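You operate a simulated robot arm through the tools that you are given. There is no shell and no other tool.

The job below is to be done with a simulated robot arm. You get a single attempt, and the scene is never put back.

Task
Fill the vial at the filler to about its line, then close it with the blue stopper and teal cap.
Fine: swing the spout over, fill, swing it clear; push stopper and cap home by hand. Where these are worked on the way, their far stop is far enough and under half their travel is too little: swing spout.
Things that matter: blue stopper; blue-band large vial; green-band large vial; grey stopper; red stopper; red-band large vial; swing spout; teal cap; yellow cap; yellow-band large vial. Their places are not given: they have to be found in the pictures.

It is judged by the outcome, as a careful person would: the job done as asked, and still so three seconds after it is handed in. It fails if anything else is knocked over, pushed out of place, dropped, spilled or broken. A push-on lid holds only when it is set on centred and level and pressed home; a screw cap is set on level and turned clockwise until tight.

Robot
A 7-joint arm with a fingered hand, fixed in place. Base frame: the origin is at the foot of the arm, x ahead of it, y to its left, z up; the work surface is at about z = 860. Units: mm, degrees, N and s.
With the tool pointing down near the work surface it reaches from about 360 to 700 mm from the base axis. Its first joint turns from -69.0 to 172.0 degrees. Payload 3.2 kg.
The TCP is the grasp point between the finger pads, 26 mm short of the fingertips. In the tool frame z runs along the fingers and y along their closing line. The gripper opens to 88 mm. The gripper's body begins 30 mm behind the TCP. The gripper is a hand of 5 fingers: y runs from the thumb to the fingers, the wrist lies at [-16, -108, -172] in the tool frame, and closing takes about 1.5 s.
Orientation is that of the tool frame in the base frame, as a unit quaternion [w, x, y, z]. With the fingers straight down and the wrist toward the robot, the tool's x, y and z point along [0, 1, 0], [1, 0, 0] and [0, 0, -1] of the base frame.

Tools
- The arm moves only by the tool send_rows. Its argument "deltas" is one flat list of numbers, 6 for each row, row after row: the shift along the tool's x, y, z in mm, then the turn, a rotation vector about the tool's x, y, z in degrees. In form: [x, y, z, ax, ay, az, x, y, z, ax, ay, az, ...]. A call has 1 to 20 rows; each row shifts and turns the commanded pose from where the row before left it, along the tool's axes as they then stand. "gripper" is the gripper command, from -1 (fully open) to 1 (shut), values between in proportion, set as the call begins (left out, the last holds). Rows are played at 5 a second. More than 50 mm and 8.6 degrees between two rows, or a gripper value outside its range, and nothing of the call is played. A pose out of reach is approached as far as the arm can. The call stops where the force on the tool passes 40 N (or 10 N more than at its start, if that is more) or the arm is blocked; 0.2 s more then pass. Each finger travels about 72 mm/s and halts on what it meets, pressing with about 26 N; the grip force reading is that of the motor and also rises with nothing between the fingers. The clock runs only during rows and for 0.2 s after the last one: add rows that do not move to give the fingers time. The reply holds the time, the measured pose of the TCP, the force on the tool along the base axes, the opening and the grip force, in the units named above and with some noise, with the torque about the TCP (base axes, N m) and any sound that the robot's microphone picked up.
- Cameras (640 x 400 px; columns grow to the right, rows downward): "scene" is fixed at [401.9, -651.4, 1596.6]; the picture's right is [1.00, -0.09, 0.00], its down [-0.08, -0.79, -0.61] and it looks along [0.06, 0.61, -0.79] (base axes); focal length 331 px, centre (320, 200). "wrist" rides on the gripper at [67, -97, -117] in the tool frame; the picture's right is [-0.71, 0.33, -0.62], its down [-0.65, -0.65, 0.39] and it looks along [-0.28, 0.68, 0.68] (tool axes); focal length 234 px, centre (320, 200).
- get_image(camera): a new picture of that camera. No time passes.
- slide_trunk(by): slides the trunk up (or, below 0, down) by that many mm; the arm rides with it, the base frame stays. It gives what a move gives, with no picture.
- set_grasp(shape): the hand has 5 fingers and takes this shape, open, in about a second: jaw (thumb against the fingers, like two jaws); tri (thumb and two fingers); tip (a fingertip pinch); poke (one finger out to press); point (the index stretched); flat (the hand flat); cup (the hand cupped); fist (a fist). The gripper value then closes the fingers along that shape, each until it touches; the sizes above hold for jaw. It gives what a move gives, with no picture.
- probe_pixels(camera, pixels): for up to 12 pixels [column, row] of the newest picture of that camera ("zoom" is the newest enlarged one), the place [x, y, z] in the base frame of the surface seen there, good to about 2 mm. No time passes.
- inspect(camera, box): a new picture of the part [left, top, right, bottom] of that camera's present view, enlarged. No time passes.
- sign_off(): hands the job in; it is judged then, once.

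Leave the gripper open and the arm clear of the work at the hand-in unless told otherwise.

The tools are called after "Call:" as a command line: name --argument value ..., lists and objects as JSON in quotes. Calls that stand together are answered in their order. send_rows: Moves the arm, as the interface text tells. Its arguments: {"type":"object","properties":{"deltas":{"type":"array"},"gripper":{"type":"number"}},"required":["deltas"]} The other tools are called the same way: slide_trunk (by) slides the trunk up or down; set_grasp (shape) gives the hand a shape; get_image (camera) takes a picture; probe_pixels (camera, pixels) gives the place of the surface under pixels of a picture; inspect (camera, box) takes an enlarged picture of a part of a camera's view; sign_off () hands the job in.

At the start:

```text
time_s: 0.0
tcp_pos: [415.1, -181.5, 1236.2]
ee_rot: [-0.001, 0.706, 0.708, 0.0]
ft_force: [-0.3, 0.6, -0.4]
ft_torque: [0.05, -0.01, -0.01]
finger_gap: 87.9
gripper_force: 0.0
shape: jaw
trunk travel left (down, up): [-725.0, 115.0]
```

scene: 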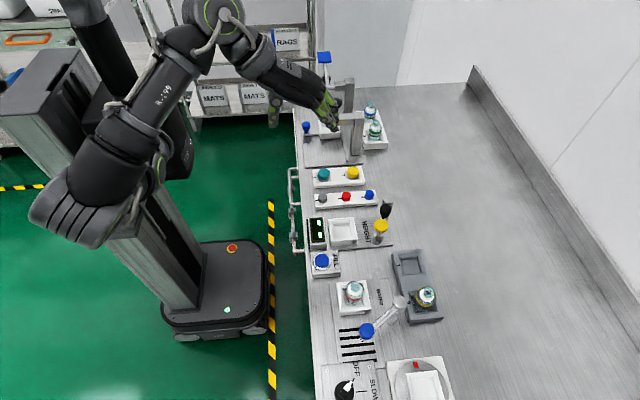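
wrist: 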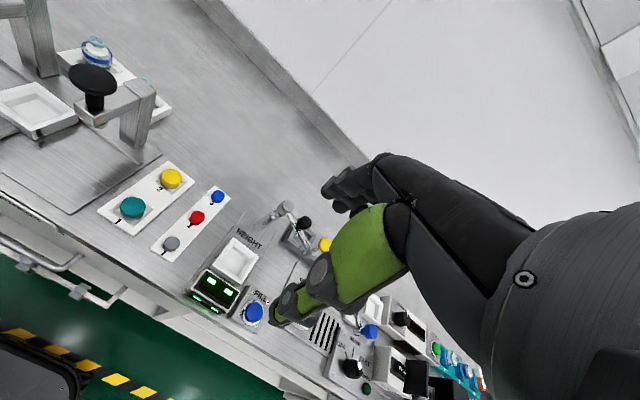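

I see a bench with several stations. I'll take enlarged pictures of the scene to identify the filler, vials, stoppers and caps.

Call:
inspect --camera "scene" --box '[290, 90, 450, 190]'

Call:
inspect --camera "scene" --box '[290, 180, 450, 280]'

Call:
inspect --camera "scene" --box '[300, 250, 460, 350]'

Call:
inspect --camera "scene" --box '[300, 300, 460, 400]'

```text
4.00 times, centred on (370, 140) of scene
```

zoom: 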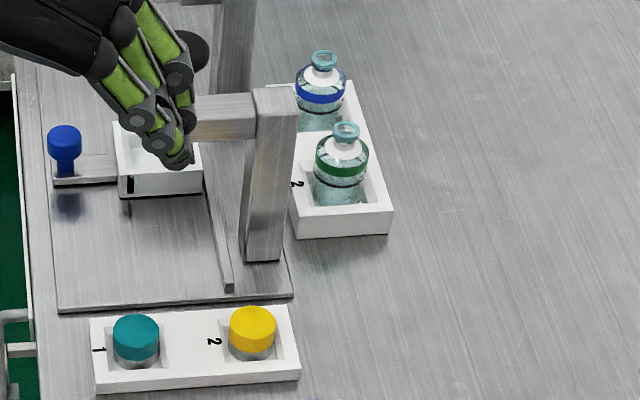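

```text
4.00 times, centred on (370, 230) of scene
```

zoom: 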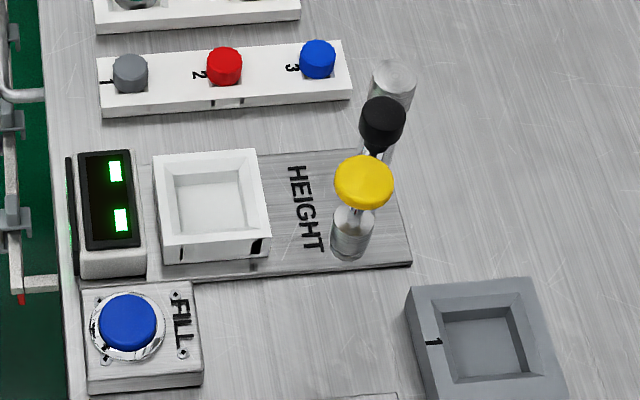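

```text
4.00 times, centred on (380, 300) of scene
```

zoom: 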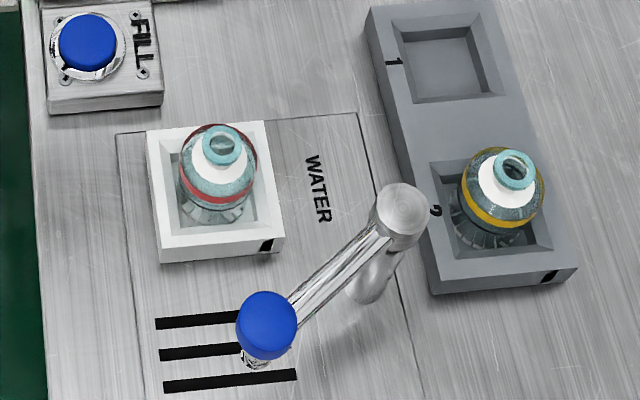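

```text
4.00 times, centred on (380, 350) of scene
```

zoom: 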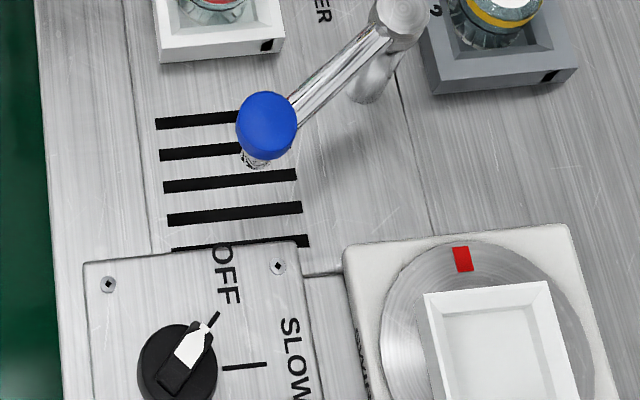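

The red-band vial (zoom 3, around scene (354,293)) stands in the white nest at the WATER filler; the spout with the blue knob is over the drain. I'll look closer at the filler, the FILL button, and panel areas.

Call:
inspect --camera "scene" --box '[325, 265, 421, 325]'

Call:
inspect --camera "scene" --box '[320, 320, 448, 400]'

Call:
inspect --camera "wrist" --box '[160, 180, 480, 380]'

Call:
inspect --camera "wrist" --box '[320, 280, 480, 400]'

```text
6.67 times, centred on (373, 295) of scene
```

zoom: 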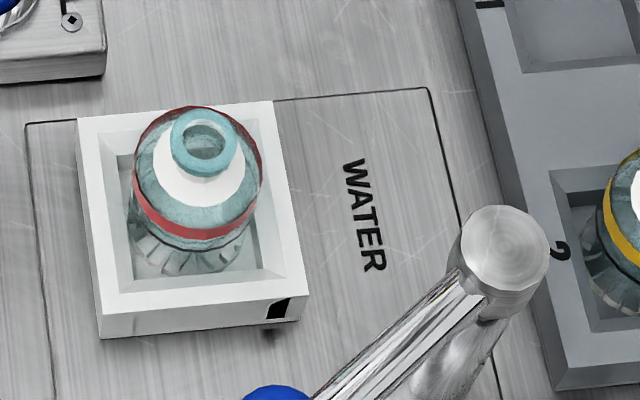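

```text
5.00 times, centred on (384, 360) of scene
```

zoom: 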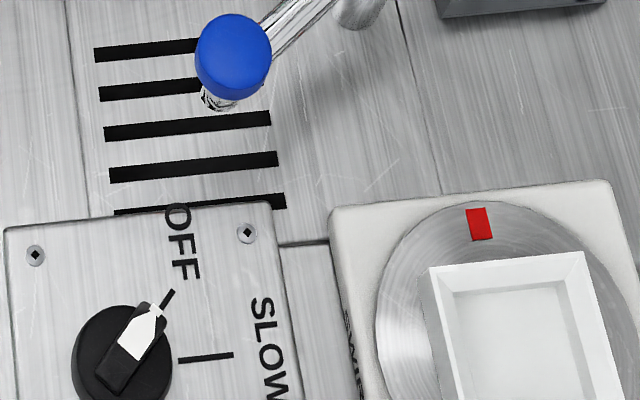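

```text
2.00 times, centred on (320, 280) of wrist
```

zoom: 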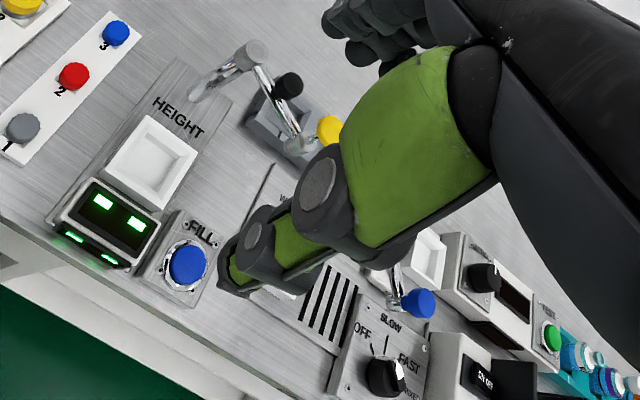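

```text
3.33 times, centred on (400, 340) of wrist
```

zoom: 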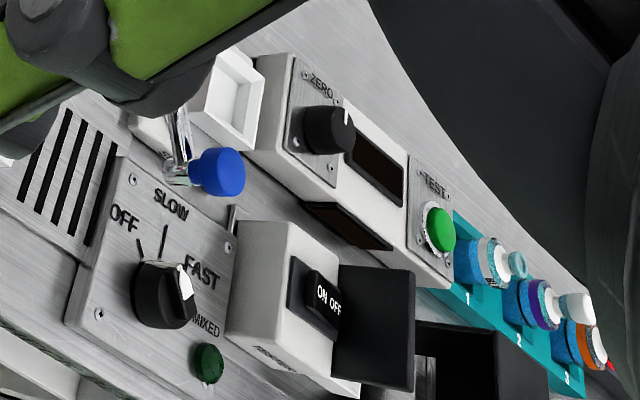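

I'll get precise places: probing the FILL button, vial neck, spout pivot, blue knob and stoppers/caps from the scene picture.

Call:
get_image --camera "scene"

Call:
probe_pixels --camera "scene" --pixels '[[322, 260], [356, 286], [367, 330], [400, 303], [369, 194], [324, 174], [346, 196], [353, 172], [383, 340], [340, 330], [425, 294], [333, 310]]'

Call:
inspect --camera "scene" --box '[335, 275, 375, 300]'

Call:
probe_pixels --camera "zoom" --pixels '[[320, 200], [300, 180], [340, 180], [320, 160], [150, 60], [550, 60], [150, 370], [520, 380], [320, 250], [320, 300], [320, 340], [230, 300]]'

```text
taken
```

scene: 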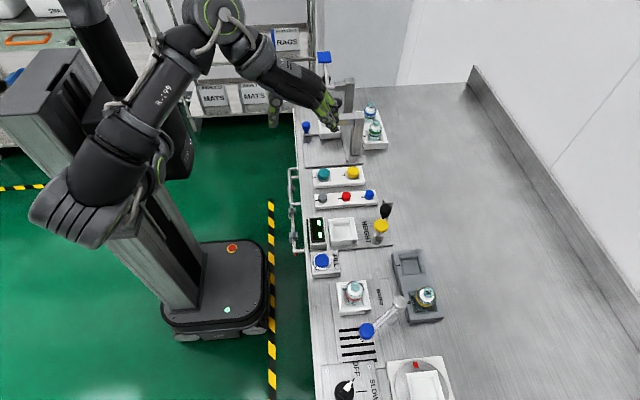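

```text
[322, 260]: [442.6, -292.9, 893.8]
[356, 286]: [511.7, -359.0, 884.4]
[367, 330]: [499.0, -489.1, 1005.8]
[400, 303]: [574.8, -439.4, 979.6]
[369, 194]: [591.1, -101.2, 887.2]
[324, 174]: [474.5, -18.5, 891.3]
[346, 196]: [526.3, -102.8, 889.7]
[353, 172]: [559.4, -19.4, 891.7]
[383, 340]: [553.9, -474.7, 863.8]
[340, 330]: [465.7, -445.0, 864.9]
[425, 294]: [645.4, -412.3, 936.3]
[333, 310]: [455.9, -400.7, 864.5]
```

```text
16.00 times, centred on (355, 288) of scene
```

zoom: 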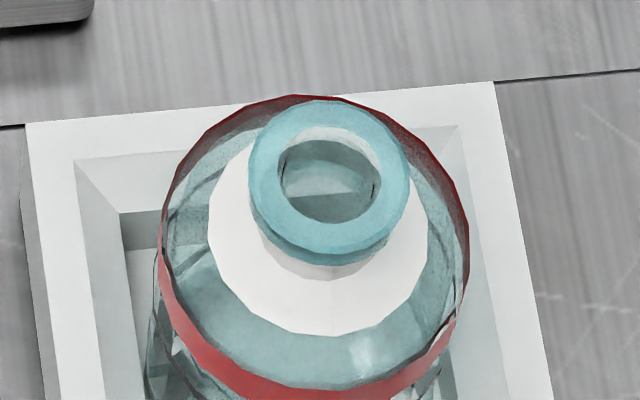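

```text
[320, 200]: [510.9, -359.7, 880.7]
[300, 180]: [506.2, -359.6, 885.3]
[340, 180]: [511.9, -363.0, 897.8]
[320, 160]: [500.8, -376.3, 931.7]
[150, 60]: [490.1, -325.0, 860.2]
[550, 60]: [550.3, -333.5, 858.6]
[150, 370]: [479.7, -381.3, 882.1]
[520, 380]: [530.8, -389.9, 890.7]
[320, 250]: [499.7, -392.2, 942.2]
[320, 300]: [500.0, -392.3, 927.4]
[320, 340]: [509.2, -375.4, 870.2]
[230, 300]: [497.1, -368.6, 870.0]
```

I'll probe the rim of the vial's mouth ring in this zoom to get its centre and height, plus the nest corners.

Call:
probe_pixels --camera "zoom" --pixels '[[264, 180], [394, 185], [330, 118], [330, 232], [290, 130], [375, 225], [40, 140], [490, 95], [530, 395], [50, 390], [90, 165], [300, 380]]'

Call:
inspect --camera "scene" --box '[350, 285, 430, 345]'

Call:
probe_pixels --camera "zoom" --pixels '[[135, 365], [135, 330], [135, 395], [95, 360], [180, 360], [250, 290], [330, 230], [395, 140], [395, 110], [370, 240], [145, 440], [420, 170]]'

```text
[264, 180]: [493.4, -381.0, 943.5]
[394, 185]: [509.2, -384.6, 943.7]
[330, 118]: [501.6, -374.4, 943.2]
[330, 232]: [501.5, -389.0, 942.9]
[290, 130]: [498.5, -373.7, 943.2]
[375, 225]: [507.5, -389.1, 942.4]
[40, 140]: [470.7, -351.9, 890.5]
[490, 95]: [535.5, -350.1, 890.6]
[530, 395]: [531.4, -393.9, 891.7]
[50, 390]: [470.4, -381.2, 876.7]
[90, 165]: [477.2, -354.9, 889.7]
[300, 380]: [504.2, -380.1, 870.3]
```

```text
6.67 times, centred on (390, 315) of scene
```

zoom: 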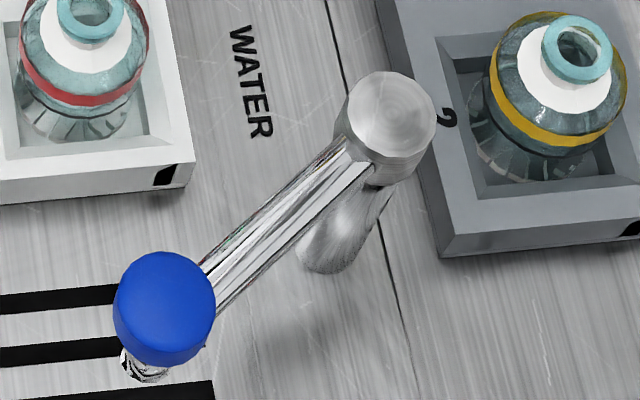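

```text
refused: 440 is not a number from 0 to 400
```

Mouth rim is at z≈943, centre ≈ (501.5, -381.5). Now probing the spout's knob, arm and post.

Call:
probe_pixels --camera "zoom" --pixels '[[165, 290], [165, 260], [125, 310], [205, 310], [160, 340], [250, 240], [290, 240], [330, 180], [390, 110], [355, 90], [425, 120], [140, 372]]'

Call:
get_image --camera "wrist"

Call:
inspect --camera "scene" --box '[305, 160, 385, 210]'

Call:
probe_pixels --camera "zoom" --pixels '[[512, 275], [512, 260], [490, 275], [535, 275], [512, 310], [150, 105], [120, 110], [183, 110], [150, 90], [150, 150], [512, 330], [470, 300]]'

```text
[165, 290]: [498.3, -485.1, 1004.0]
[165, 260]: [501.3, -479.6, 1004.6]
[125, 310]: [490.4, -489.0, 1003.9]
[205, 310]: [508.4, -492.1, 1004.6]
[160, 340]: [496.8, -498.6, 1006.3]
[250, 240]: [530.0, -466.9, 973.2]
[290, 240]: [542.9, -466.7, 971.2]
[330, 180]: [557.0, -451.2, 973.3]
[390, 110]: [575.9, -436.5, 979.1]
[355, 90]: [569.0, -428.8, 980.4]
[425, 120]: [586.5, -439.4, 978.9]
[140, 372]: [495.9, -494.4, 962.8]
```

```text
taken
```

wrist: 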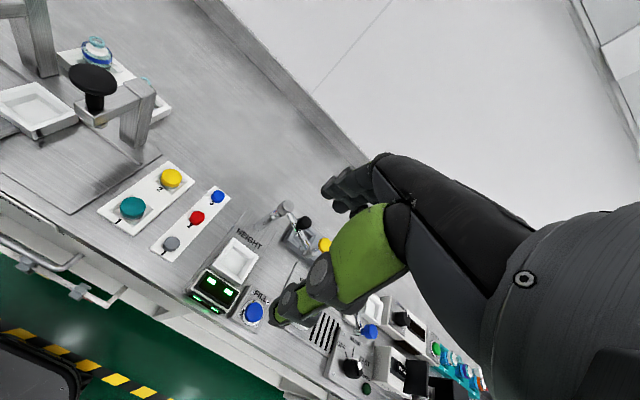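

```text
8.00 times, centred on (345, 185) of scene
```

zoom: 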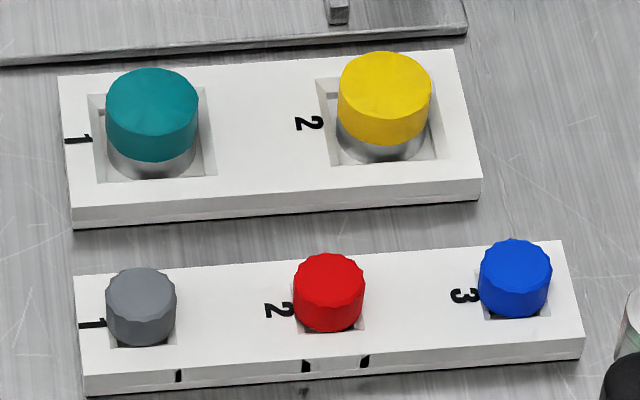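

```text
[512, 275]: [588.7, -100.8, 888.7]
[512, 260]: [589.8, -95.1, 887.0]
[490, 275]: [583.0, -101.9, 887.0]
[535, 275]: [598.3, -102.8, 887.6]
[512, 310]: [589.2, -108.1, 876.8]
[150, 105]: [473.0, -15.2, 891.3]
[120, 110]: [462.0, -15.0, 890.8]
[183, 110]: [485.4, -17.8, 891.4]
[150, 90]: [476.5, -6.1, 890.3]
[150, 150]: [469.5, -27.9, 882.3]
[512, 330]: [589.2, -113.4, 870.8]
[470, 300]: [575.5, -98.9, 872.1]
```

Spout: pivot ≈ (577,-436), knob ≈ (499,-489,1005). The vial lies on the same radius (~93 mm). FILL button top ≈ (442.6,-293,894). Blue stopper ≈ (590,-101,888), teal cap ≈ (474,-18,891). First I'll view the hand's shapes in free air: poke.

Call:
set_grasp --shape "poke"

Call:
get_image --camera "wrist"

Call:
inspect --camera "scene" --box '[230, 40, 390, 140]'

```text
time_s: 0.9
tcp_pos: [415.1, -182.3, 1236.4]
ee_rot: [0.0, 0.707, 0.707, -0.001]
ft_force: [0.0, 0.2, 0.0]
ft_torque: [0.03, 0.0, 0.03]
finger_gap: 0.1
gripper_force: 0.0
shape: poke
trunk travel left (down, up): [-725.0, 115.0]
```

```text
taken
```

wrist: 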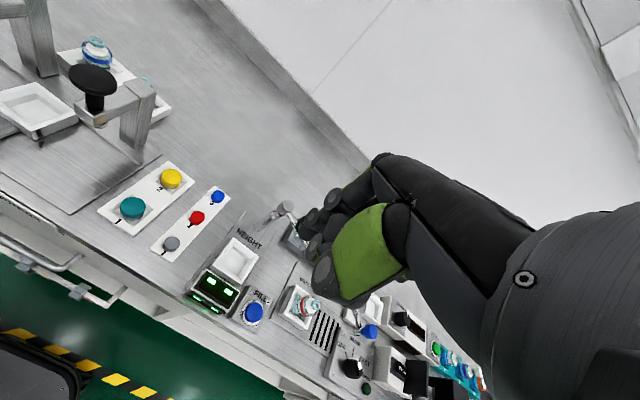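

```text
4.00 times, centred on (310, 90) of scene
```

zoom: 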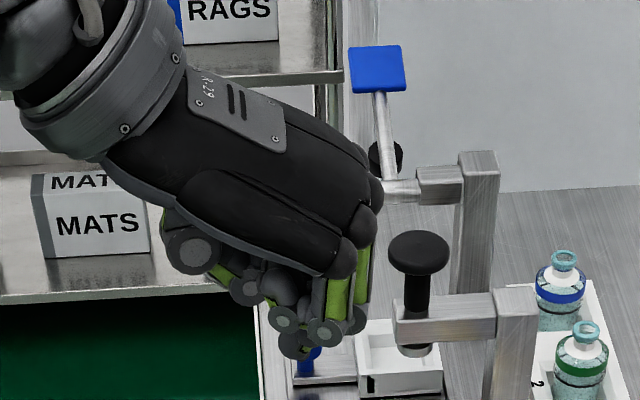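

In poke, TCP should project at zoom (292,288) and its tip near (292,345). I'll probe the hand's low points to check where the poking fingertip is.

Call:
probe_pixels --camera "zoom" --pixels '[[290, 350], [290, 340], [285, 320], [300, 345], [324, 340], [330, 330], [355, 325], [340, 290], [245, 290], [365, 270], [305, 352], [277, 345]]'

Call:
inspect --camera "wrist" --box '[270, 150, 430, 310]'

```text
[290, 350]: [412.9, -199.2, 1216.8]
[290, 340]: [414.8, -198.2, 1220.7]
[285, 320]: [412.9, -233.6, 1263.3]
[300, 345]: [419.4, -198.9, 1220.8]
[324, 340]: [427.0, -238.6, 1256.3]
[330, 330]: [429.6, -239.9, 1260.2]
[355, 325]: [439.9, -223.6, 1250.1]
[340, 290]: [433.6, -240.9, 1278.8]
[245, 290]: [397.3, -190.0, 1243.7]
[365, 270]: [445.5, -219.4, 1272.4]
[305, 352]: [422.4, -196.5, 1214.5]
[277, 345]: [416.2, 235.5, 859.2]
```

```text
2.50 times, centred on (350, 230) of wrist
```

zoom: 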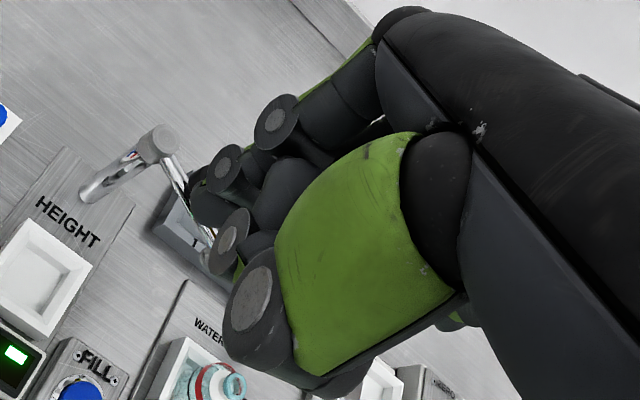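

The poke finger's tip is near TCP+~20–26 mm, the other fingers are curled ~40 mm higher toward tool −x. Next I'll look at the "tri" and "tip" shapes.

Call:
set_grasp --shape "tri"

Call:
get_image --camera "wrist"

Call:
inspect --camera "scene" --box '[230, 40, 390, 140]'

```text
time_s: 1.8
tcp_pos: [415.3, -181.7, 1234.5]
ee_rot: [0.0, 0.706, 0.708, 0.0]
ft_force: [1.3, -0.2, -0.6]
ft_torque: [-0.01, -0.01, -0.02]
finger_gap: 87.7
gripper_force: 0.0
shape: tri
trunk travel left (down, up): [-725.0, 115.0]
```

```text
taken
```

wrist: 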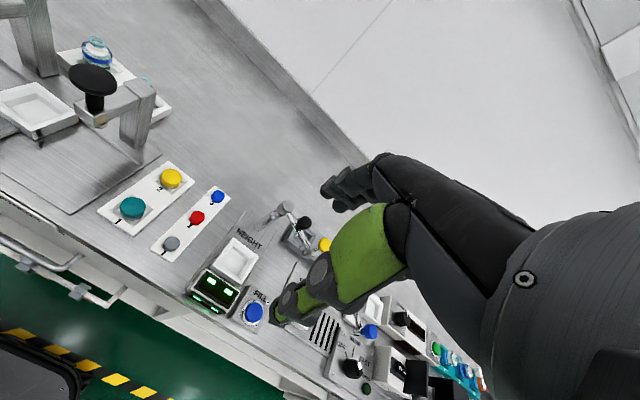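

```text
4.00 times, centred on (310, 90) of scene
```

zoom: 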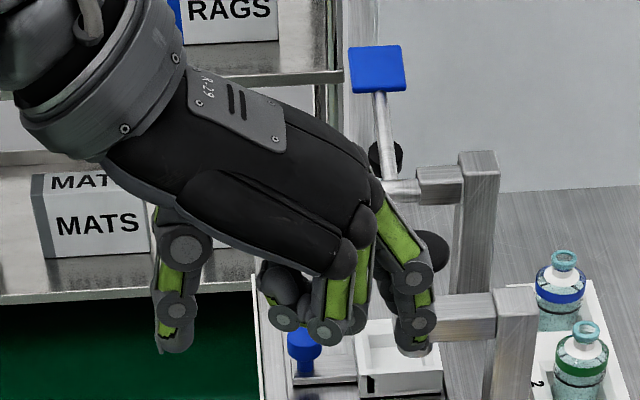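

Tri: thumb left, index and middle on the right, ring & little curled. Now "tip".

Call:
set_grasp --shape "tip"

Call:
inspect --camera "wrist" --box '[200, 130, 440, 330]'

Call:
inspect --camera "scene" --box '[230, 40, 390, 140]'

```text
time_s: 2.7
tcp_pos: [414.2, -181.4, 1234.6]
ee_rot: [0.0, 0.706, 0.708, 0.0]
ft_force: [-1.0, 0.0, 0.4]
ft_torque: [0.0, 0.0, 0.02]
finger_gap: 87.7
gripper_force: 0.0
shape: tip
trunk travel left (down, up): [-725.0, 115.0]
```

```text
2.00 times, centred on (320, 230) of wrist
```

zoom: 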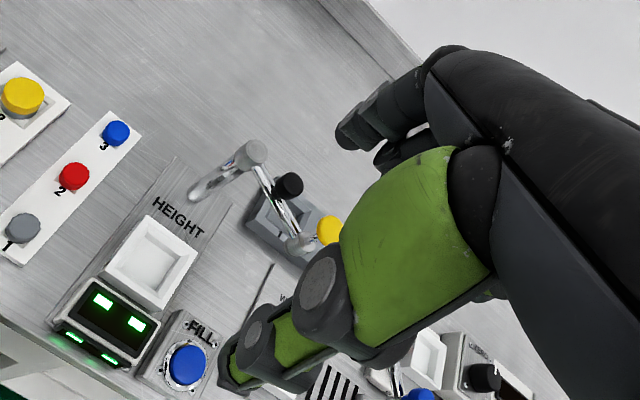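

```text
4.00 times, centred on (310, 90) of scene
```

zoom: 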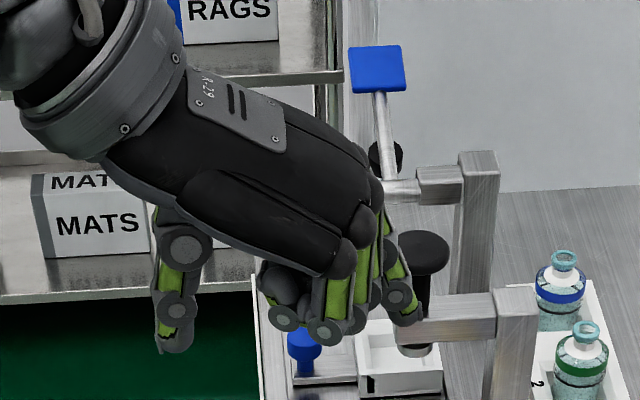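

Tri looks best for knob and caps. I'll set tri, close it to about 40 mm gap in free air, and check where the pads are relative to the TCP.

Call:
set_grasp --shape "tri"

Call:
send_rows --deltas '[0, 0, 0, 0, 0, 0, 0, 0, 0, 0, 0, 0, 0, 0, 0, 0, 0, 0, 0, 0, 0, 0, 0, 0, 0, 0, 0, 0, 0, 0]' --gripper 0.1

Call:
inspect --camera "scene" --box '[260, 80, 356, 140]'

Call:
inspect --camera "wrist" --box '[240, 130, 440, 330]'

```text
time_s: 3.6
tcp_pos: [415.3, -181.3, 1236.0]
ee_rot: [0.001, 0.706, 0.708, 0.0]
ft_force: [-0.5, -0.5, 0.2]
ft_torque: [0.01, 0.01, -0.03]
finger_gap: 88.0
gripper_force: 0.1
shape: tri
trunk travel left (down, up): [-725.0, 115.0]
```

```text
time_s: 4.8
tcp_pos: [414.5, -181.1, 1235.9]
ee_rot: [0.0, 0.706, 0.708, 0.001]
ft_force: [0.6, 0.3, 0.2]
ft_torque: [-0.01, 0.02, -0.01]
finger_gap: 39.7
gripper_force: 0.0
shape: tri
trunk travel left (down, up): [-725.0, 115.0]
```

```text
6.67 times, centred on (308, 110) of scene
```

zoom: 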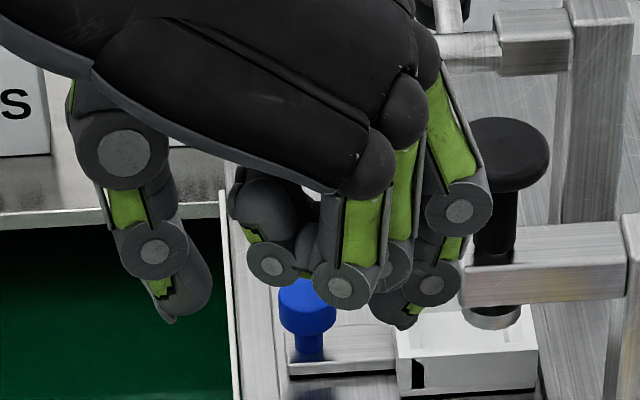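

```text
2.00 times, centred on (340, 230) of wrist
```

zoom: 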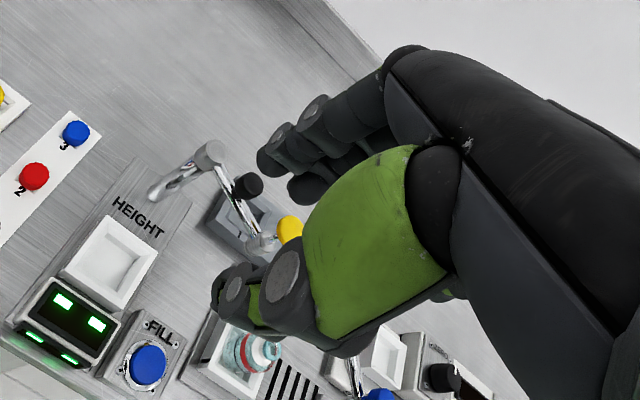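

I'll probe thumb tip, index/middle tips and curled fingers in the zoomed scene view to learn the offsets.

Call:
inspect --camera "scene" --box '[260, 80, 356, 140]'

Call:
probe_pixels --camera "zoom" --pixels '[[170, 318], [200, 300], [160, 290], [155, 250], [395, 325], [405, 315], [430, 285], [455, 245], [345, 290], [272, 270], [395, 270], [460, 210]]'

```text
6.67 times, centred on (308, 110) of scene
```

zoom: 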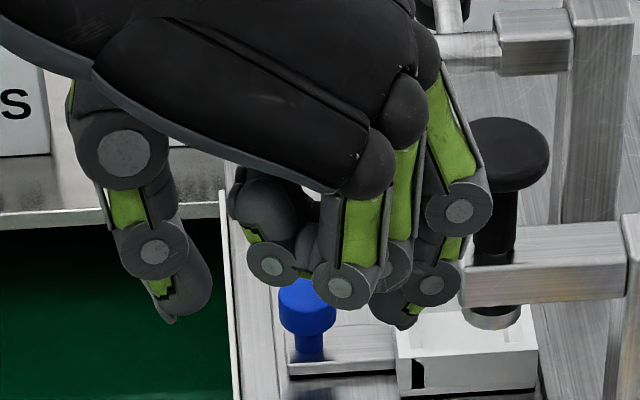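

```text
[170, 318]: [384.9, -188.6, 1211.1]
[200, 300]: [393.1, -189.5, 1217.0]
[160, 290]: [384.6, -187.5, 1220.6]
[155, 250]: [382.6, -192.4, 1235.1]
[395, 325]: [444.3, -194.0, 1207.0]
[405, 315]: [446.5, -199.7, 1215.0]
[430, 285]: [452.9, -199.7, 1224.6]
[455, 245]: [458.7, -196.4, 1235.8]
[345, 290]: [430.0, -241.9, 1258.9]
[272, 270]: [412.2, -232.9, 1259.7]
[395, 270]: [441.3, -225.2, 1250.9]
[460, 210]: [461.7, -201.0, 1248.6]
```

Pads are centred on the TCP (thumb at tool −y, index+middle at +y), tips ≈26 mm beyond. For the spout I'll turn the hand so tool y points to −y base (thumb on the +y side), then move above the knob. First the turn in place.

Call:
send_rows --deltas '[0, 0, 0, 0, 0, 8.5, 0, 0, 0, 0, 0, 8.5, 0, 0, 0, 0, 0, 8.5, 0, 0, 0, 0, 0, 8.5, 0, 0, 0, 0, 0, 8.5, 0, 0, 0, 0, 0, 8.5, 0, 0, 0, 0, 0, 8.5, 0, 0, 0, 0, 0, 8.5, 0, 0, 0, 0, 0, 8.5, 0, 0, 0, 0, 0, 8.5, 0, 0, 0, 0, 0, 5, 0, 0, 0, 0, 0, 0]' --gripper 0.1

```text
time_s: 7.4
tcp_pos: [415.5, -181.8, 1235.7]
ee_rot: [0.0, 1.0, 0.0, 0.0]
ft_force: [-0.1, -0.3, 0.9]
ft_torque: [-0.01, 0.0, 0.01]
finger_gap: 39.9
gripper_force: 0.1
shape: tri
trunk travel left (down, up): [-725.0, 115.0]
```

The turn worked (tool x = +x, tool y = −y). Now I travel to above the spout knob at (499,-489), z≈1130.

Call:
send_rows --deltas '[10.44, 38.4, 13, 0, 0, 0, 10.44, 38.4, 13, 0, 0, 0, 10.44, 38.4, 13, 0, 0, 0, 10.44, 38.4, 13, 0, 0, 0, 10.44, 38.4, 13, 0, 0, 0, 10.44, 38.4, 13, 0, 0, 0, 10.44, 38.4, 13, 0, 0, 0, 10.44, 38.4, 13, 0, 0, 0, 0, 0, 0, 0, 0, 0, 0, 0, 0, 0, 0, 0]' --gripper 0.1

Call:
get_image --camera "scene"

Call:
get_image --camera "wrist"

```text
time_s: 9.6
tcp_pos: [498.2, -488.8, 1127.6]
ee_rot: [-0.001, 1.0, 0.002, 0.0]
ft_force: [0.6, -0.3, -0.7]
ft_torque: [0.0, 0.0, 0.02]
finger_gap: 39.9
gripper_force: 0.0
shape: tri
trunk travel left (down, up): [-725.0, 115.0]
```

```text
taken
```

scene: 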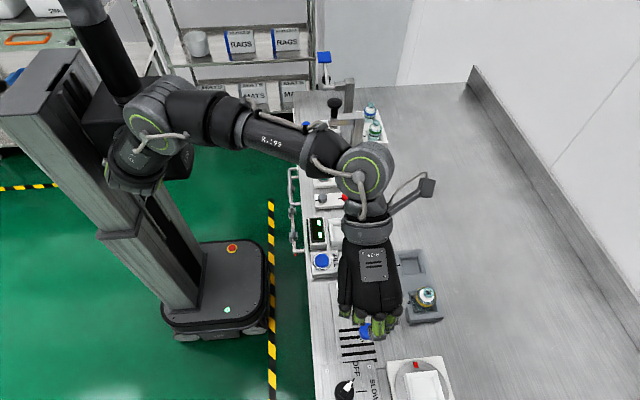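

```text
taken
```

wrist: 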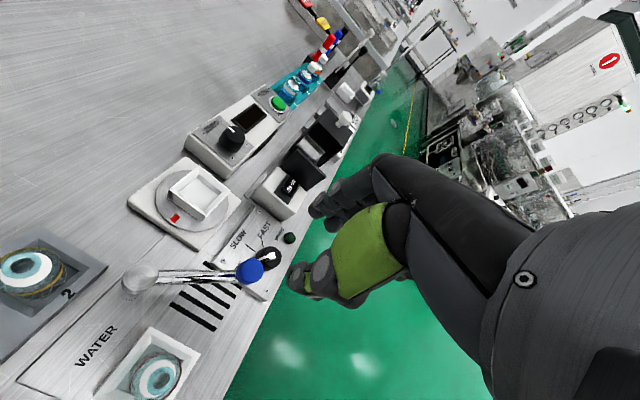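

The hand is above the knob. I'll verify the knob position by probing it in the wrist picture (around (250,270)) and look at the vial from above.

Call:
probe_pixels --camera "wrist" --pixels '[[250, 270], [243, 268], [258, 275], [248, 262], [236, 275], [150, 280], [200, 275], [158, 378], [140, 280]]'

Call:
inspect --camera "wrist" --box '[100, 230, 340, 400]'

Call:
inspect --camera "scene" --box '[320, 280, 440, 355]'

```text
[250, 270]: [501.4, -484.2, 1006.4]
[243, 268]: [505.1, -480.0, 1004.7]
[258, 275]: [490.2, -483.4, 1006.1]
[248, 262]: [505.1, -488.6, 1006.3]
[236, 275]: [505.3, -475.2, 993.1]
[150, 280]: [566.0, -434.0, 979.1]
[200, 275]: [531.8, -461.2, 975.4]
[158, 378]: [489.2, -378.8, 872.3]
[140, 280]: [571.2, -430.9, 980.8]
```

```text
2.35 times, centred on (220, 315) of wrist
```

zoom: 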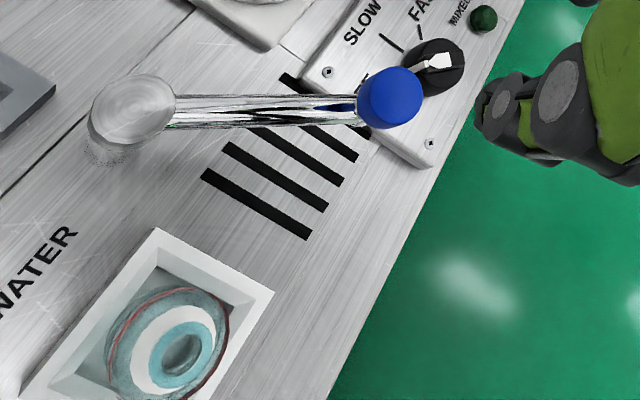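

```text
5.33 times, centred on (380, 318) of scene
```

zoom: 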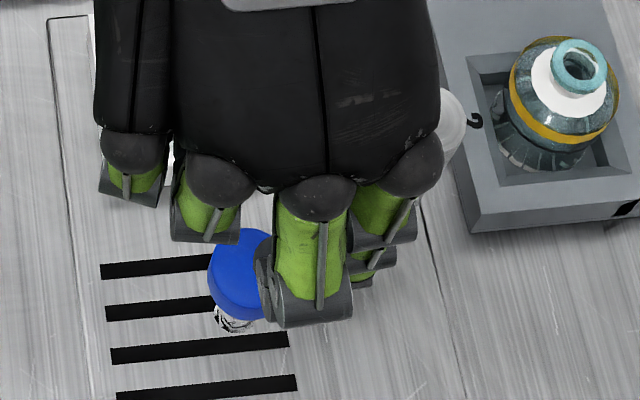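

The knob centre is ≈(499,-488), top 1006. I'll lower straight down so the 40 mm gap straddles the knob (TCP z≈1000).

Call:
send_rows --deltas '[0.5, 0, 25, 0, 0, 0, 0, 0, 25, 0, 0, 0, 0, 0, 25, 0, 0, 0, 0, 0, 20, 0, 0, 0, 0, 0, 18, 0, 0, 0, 0, 0, 15, 0, 0, 0, 0, 0, 0, 0, 0, 0]' --gripper 0.1

Call:
inspect --camera "scene" --box '[320, 280, 440, 355]'

Call:
get_image --camera "wrist"

```text
time_s: 11.2
tcp_pos: [499.5, -486.9, 1003.7]
ee_rot: [-0.001, 1.0, 0.0, 0.0]
ft_force: [-0.2, -0.4, -0.4]
ft_torque: [0.0, -0.01, -0.01]
finger_gap: 39.9
gripper_force: 0.1
shape: tri
trunk travel left (down, up): [-725.0, 115.0]
```

```text
5.33 times, centred on (380, 318) of scene
```

zoom: 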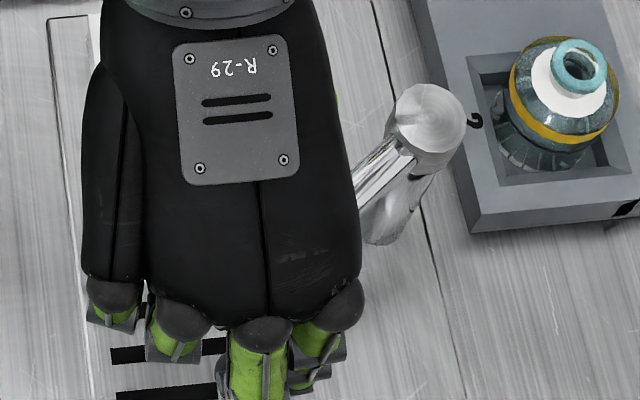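

```text
taken
```

wrist: 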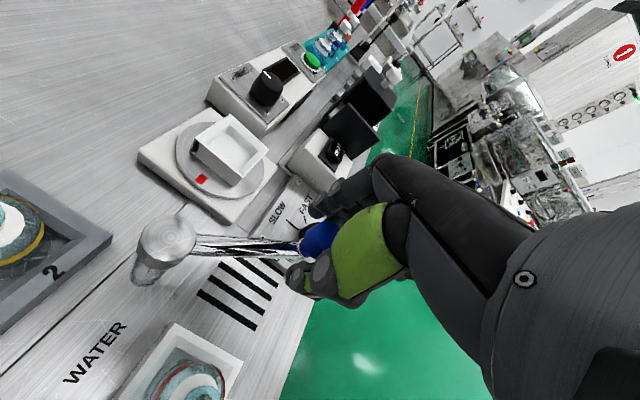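

The knob sits between thumb and fingers with no force. I'll narrow the gap to ~31 mm and move the first half of the arc about the pivot (576,-436.5).

Call:
send_rows --deltas '[0, 0, 0, 0, 0, 0, 0, 0, 0, 0, 0, 0, 0, 0, 0, 0, 0, 0, -4.5, -7.5, 0, 0, 0, 0, -3.7, -7.8, 0, 0, 0, 0, -3.1, -8.2, 0, 0, 0, 0, -2.2, -8.4, 0, 0, 0, 0, -1.5, -8.6, 0, 0, 0, 0, -0.6, -8.7, 0, 0, 0, 0, 0.2, -8.8, 0, 0, 0, 0, 0, 0, 0, 0, 0, 0]' --gripper 0.3

Call:
get_image --camera "wrist"

Call:
inspect --camera "scene" --box '[320, 260, 440, 335]'

```text
time_s: 13.6
tcp_pos: [484.4, -430.4, 1002.5]
ee_rot: [0.0, 1.0, 0.001, 0.0]
ft_force: [-0.1, -0.2, -0.5]
ft_torque: [-0.01, 0.0, -0.01]
finger_gap: 31.1
gripper_force: 0.0
shape: tri
trunk travel left (down, up): [-725.0, 115.0]
```

```text
taken
```

wrist: 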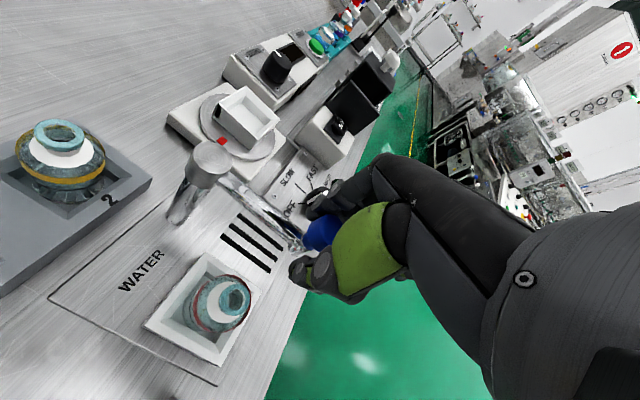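

```text
5.33 times, centred on (380, 298) of scene
```

zoom: 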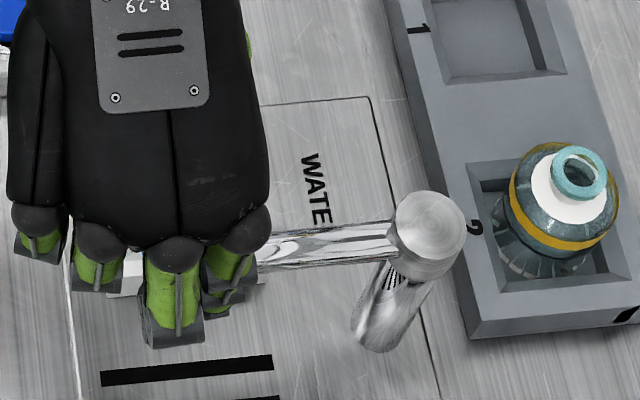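

The spout follows freely (arm now points along −x). I continue the arc to the vial position.

Call:
send_rows --deltas '[1.0, -8.6, 0, 0, 0, 0, 1.9, -8.6, 0, 0, 0, 0, 2.6, -8.3, 0, 0, 0, 0, 3.4, -8.0, 0, 0, 0, 0, 4.1, -7.7, 0, 0, 0, 0, 3.5, -5.5, 0, 0, 0, 0, 0, 0, 0, 0, 0, 0]' --gripper 0.3

Call:
get_image --camera "wrist"

Call:
get_image --camera "scene"

```text
time_s: 15.2
tcp_pos: [500.9, -382.7, 1003.4]
ee_rot: [0.0, 1.0, 0.001, 0.0]
ft_force: [-0.3, 0.3, -0.1]
ft_torque: [-0.04, -0.02, -0.01]
finger_gap: 31.1
gripper_force: 0.0
shape: tri
trunk travel left (down, up): [-725.0, 115.0]
```

```text
taken
```

wrist: 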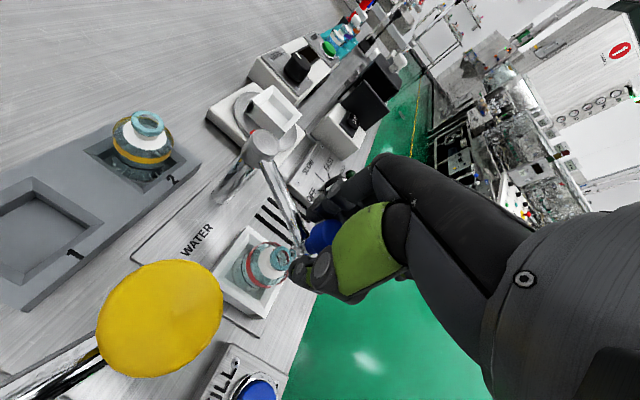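

```text
taken
```

scene: 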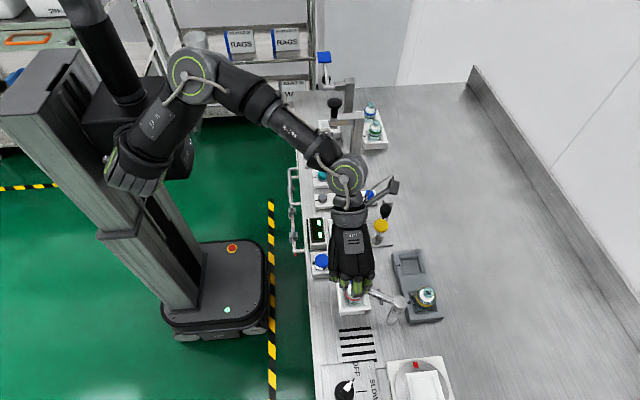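

The TCP reached the vial position. A yellow gauge knob shows near the wrist camera; I'll check its height and the spout tip position.

Call:
probe_pixels --camera "scene" --pixels '[[381, 226], [386, 210], [388, 195], [376, 238], [400, 302], [380, 296], [370, 293], [355, 300]]'

Call:
probe_pixels --camera "wrist" --pixels '[[160, 320], [100, 345], [320, 235], [310, 232], [262, 142], [285, 200], [283, 256], [30, 380]]'

Call:
inspect --camera "wrist" --box '[200, 170, 360, 330]'

Call:
inspect --camera "scene" --box '[320, 260, 416, 320]'

```text
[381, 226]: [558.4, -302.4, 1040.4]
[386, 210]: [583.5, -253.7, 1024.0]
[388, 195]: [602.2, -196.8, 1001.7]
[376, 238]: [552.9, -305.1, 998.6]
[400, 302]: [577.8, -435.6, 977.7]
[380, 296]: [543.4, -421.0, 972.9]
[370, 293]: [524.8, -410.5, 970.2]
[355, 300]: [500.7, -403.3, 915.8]
```

```text
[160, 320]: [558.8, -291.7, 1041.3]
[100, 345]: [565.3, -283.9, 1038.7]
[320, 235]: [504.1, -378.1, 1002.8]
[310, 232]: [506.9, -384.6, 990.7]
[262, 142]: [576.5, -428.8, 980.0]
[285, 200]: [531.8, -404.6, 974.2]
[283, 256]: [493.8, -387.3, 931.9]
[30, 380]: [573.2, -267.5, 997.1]
```

```text
2.50 times, centred on (280, 250) of wrist
```

zoom: 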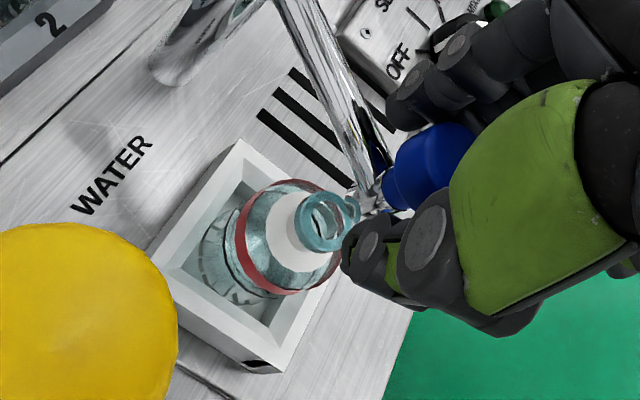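

```text
6.67 times, centred on (368, 290) of scene
```

zoom: 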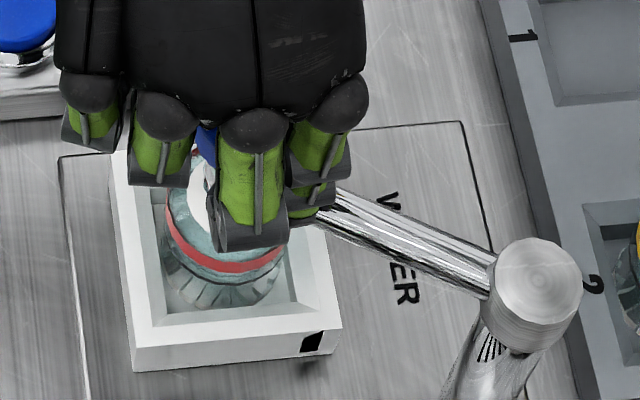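

Spout knob is near (500,-385); the far stop isn't felt yet. I'll nudge on along the tangent in small rows until resistance appears.

Call:
send_rows --deltas '[1.2, -1.6, 0, 0, 0, 0, 1.2, -1.6, 0, 0, 0, 0, 1.2, -1.6, 0, 0, 0, 0, 0, 0, 0, 0, 0, 0]' --gripper 0.3

Call:
inspect --camera "wrist" --box '[200, 170, 360, 330]'

Call:
inspect --camera "scene" --box '[320, 260, 416, 320]'

```text
time_s: 16.2
tcp_pos: [503.3, -378.8, 1004.1]
ee_rot: [0.0, 1.0, 0.001, 0.0]
ft_force: [-1.0, 0.0, 0.1]
ft_torque: [0.01, -0.04, 0.0]
finger_gap: 31.2
gripper_force: 0.1
shape: tri
trunk travel left (down, up): [-725.0, 115.0]
```

```text
2.50 times, centred on (280, 250) of wrist
```

zoom: 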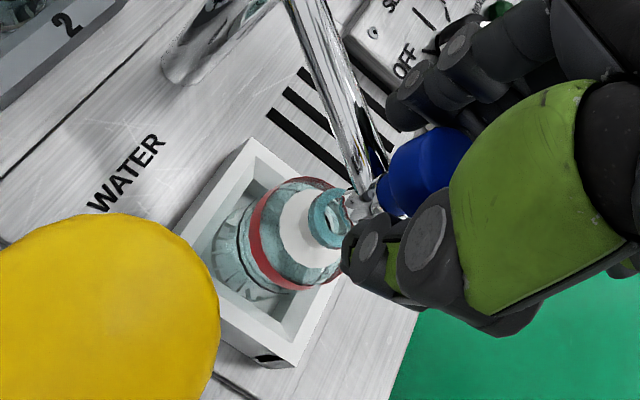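

```text
6.67 times, centred on (368, 290) of scene
```

zoom: 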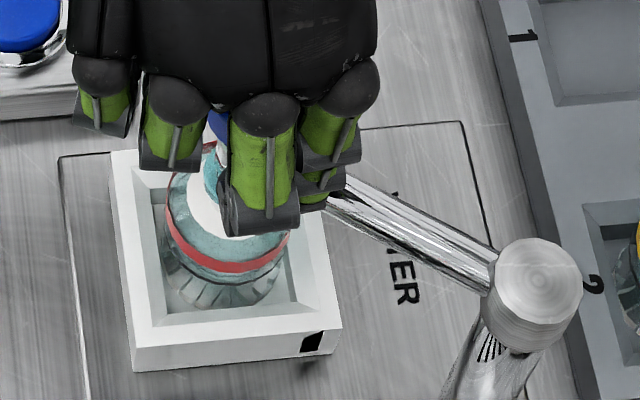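

No stop felt yet, and the wrist camera is nearing the yellow knob horizontally but well above it (1120 vs 1041). Nudging on in small rows.

Call:
send_rows --deltas '[1.1, -1.6, 0, 0, 0, 0, 1.1, -1.6, 0, 0, 0, 0, 1.1, -1.6, 0, 0, 0, 0, 0, 0, 0, 0, 0, 0]' --gripper 0.3

Call:
inspect --camera "scene" --box '[320, 260, 416, 320]'

Call:
probe_pixels --camera "zoom" --pixels '[[480, 275], [360, 205], [420, 240], [450, 260], [345, 195], [400, 230]]'

```text
time_s: 17.2
tcp_pos: [507.1, -374.6, 1002.9]
ee_rot: [-0.001, 1.0, 0.0, 0.0]
ft_force: [-0.9, -0.1, 0.8]
ft_torque: [0.0, 0.0, -0.03]
finger_gap: 31.5
gripper_force: 0.2
shape: tri
trunk travel left (down, up): [-725.0, 115.0]
```

```text
6.67 times, centred on (368, 290) of scene
```

zoom: 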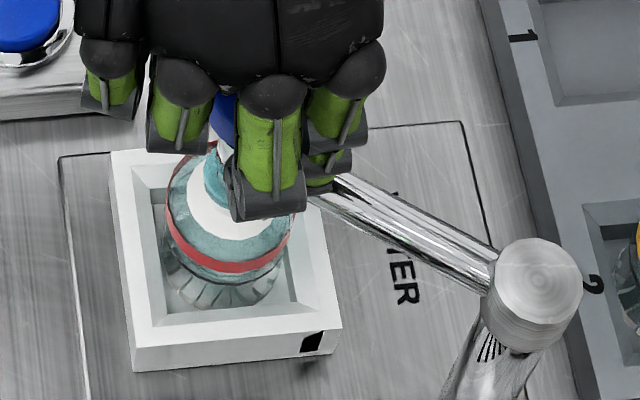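

```text
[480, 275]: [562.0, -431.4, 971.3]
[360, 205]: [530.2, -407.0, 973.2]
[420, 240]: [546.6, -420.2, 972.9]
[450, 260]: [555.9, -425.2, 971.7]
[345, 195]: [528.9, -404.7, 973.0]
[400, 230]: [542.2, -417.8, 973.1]
```

Arm direction is now ≈142–143°, matching the vial's 143.6°. One more small nudge to check whether the stop is felt.

Call:
send_rows --deltas '[0.9, -1.6, 0, 0, 0, 0, 0.9, -1.6, 0, 0, 0, 0, 0, 0, 0, 0, 0, 0]' --gripper 0.3

Call:
inspect --camera "scene" --box '[320, 260, 416, 320]'

Call:
inspect --camera "wrist" --box '[200, 170, 360, 330]'

```text
time_s: 18.0
tcp_pos: [507.9, -370.6, 1003.2]
ee_rot: [0.0, 1.0, 0.0, 0.0]
ft_force: [-1.7, -3.4, 0.7]
ft_torque: [-0.07, 0.01, -0.03]
finger_gap: 31.7
gripper_force: 0.0
shape: tri
trunk travel left (down, up): [-725.0, 115.0]
```

```text
6.67 times, centred on (368, 290) of scene
```

zoom: 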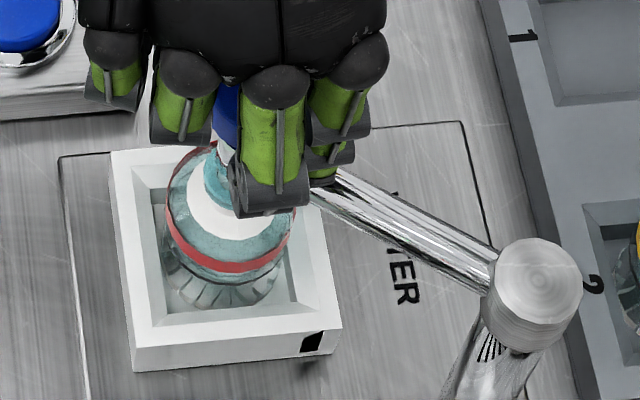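

```text
2.50 times, centred on (280, 250) of wrist
```

zoom: 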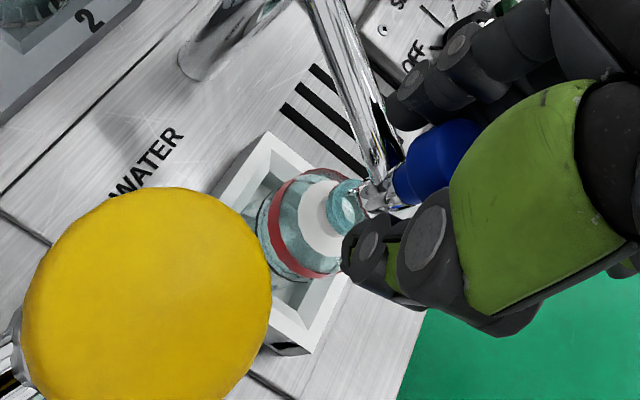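

Resistance of ~3.4 N appears: the spout is at its far stop. I'll back off 4 mm, open the gap, and lift straight up to look.

Call:
send_rows --deltas '[0, 3, 0, 0, 0, 0, 0, 0, 0, 0, 0, 0, 0, 0, 0, 0, 0, 0, 0, 0, 0, 0, 0, 0]' --gripper 0.0

Call:
send_rows --deltas '[0, 0, -15, 0, 0, 0, 0, 0, -20, 0, 0, 0, 0, 0, -25, 0, 0, 0, 0, 0, -25, 0, 0, 0, 0, 0, -25, 0, 0, 0, 0, 0, -20, 0, 0, 0, 0, 0, 0, 0, 0, 0]' --gripper 0.0

Call:
get_image --camera "wrist"

Call:
inspect --camera "scene" --box '[320, 250, 416, 310]'

```text
time_s: 19.0
tcp_pos: [509.3, -373.7, 1002.5]
ee_rot: [0.0, 1.0, 0.001, -0.001]
ft_force: [0.0, 0.6, -0.5]
ft_torque: [0.0, -0.01, 0.0]
finger_gap: 43.9
gripper_force: 0.0
shape: tri
trunk travel left (down, up): [-725.0, 115.0]
```

```text
time_s: 20.6
tcp_pos: [505.1, -373.2, 1135.1]
ee_rot: [-0.001, 1.0, 0.001, 0.0]
ft_force: [0.0, 0.9, -0.1]
ft_torque: [0.0, 0.0, 0.0]
finger_gap: 43.7
gripper_force: 0.0
shape: tri
trunk travel left (down, up): [-725.0, 115.0]
```

```text
taken
```

wrist: 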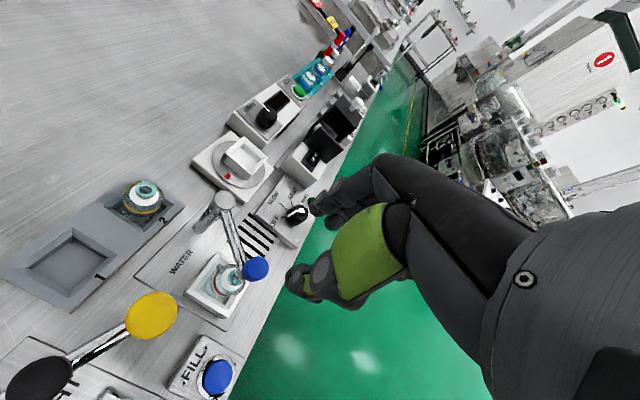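

```text
6.67 times, centred on (368, 280) of scene
```

zoom: 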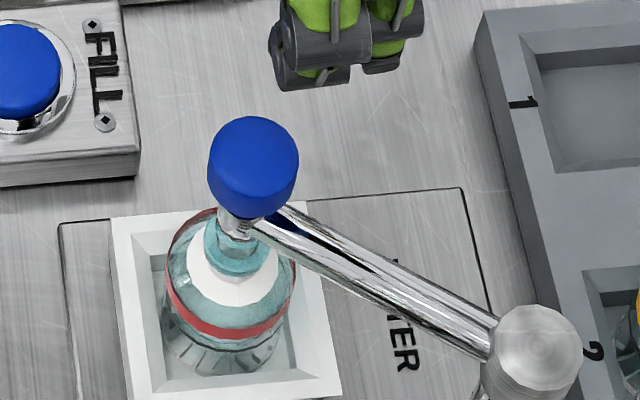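

I'll measure the knob position now (zoom around (253,150)) and check that the nozzle is over the neck.

Call:
probe_pixels --camera "zoom" --pixels '[[253, 150], [218, 150], [290, 150], [253, 125], [253, 178], [238, 238], [238, 225], [400, 265], [235, 262], [280, 225]]'

Call:
inspect --camera "wrist" --box '[180, 230, 308, 320]'

Call:
inspect --camera "scene" --box '[340, 265, 380, 290]'

```text
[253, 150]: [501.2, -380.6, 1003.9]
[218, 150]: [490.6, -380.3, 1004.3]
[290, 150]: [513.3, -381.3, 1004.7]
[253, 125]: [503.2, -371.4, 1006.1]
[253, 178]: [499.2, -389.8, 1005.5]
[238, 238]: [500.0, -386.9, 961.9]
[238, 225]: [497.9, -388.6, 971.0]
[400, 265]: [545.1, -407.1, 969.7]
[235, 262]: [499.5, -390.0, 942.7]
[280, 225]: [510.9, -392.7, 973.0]
```

```text
4.44 times, centred on (244, 275) of wrist
```

zoom: 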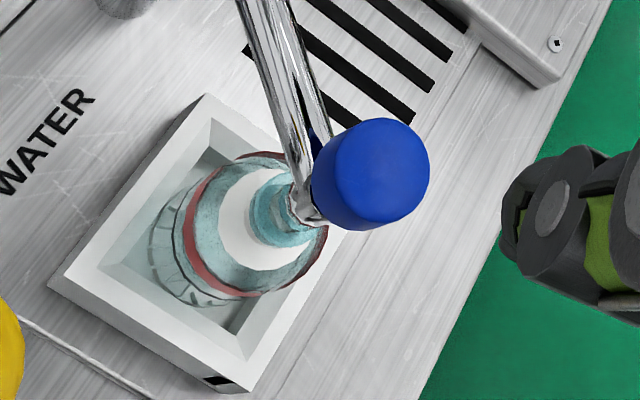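

```text
16.00 times, centred on (360, 278) of scene
```

zoom: 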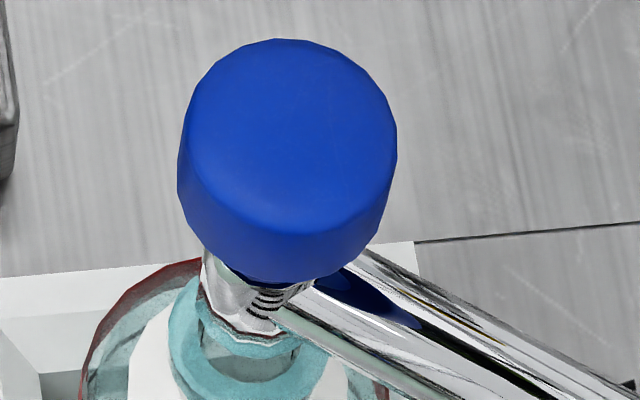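

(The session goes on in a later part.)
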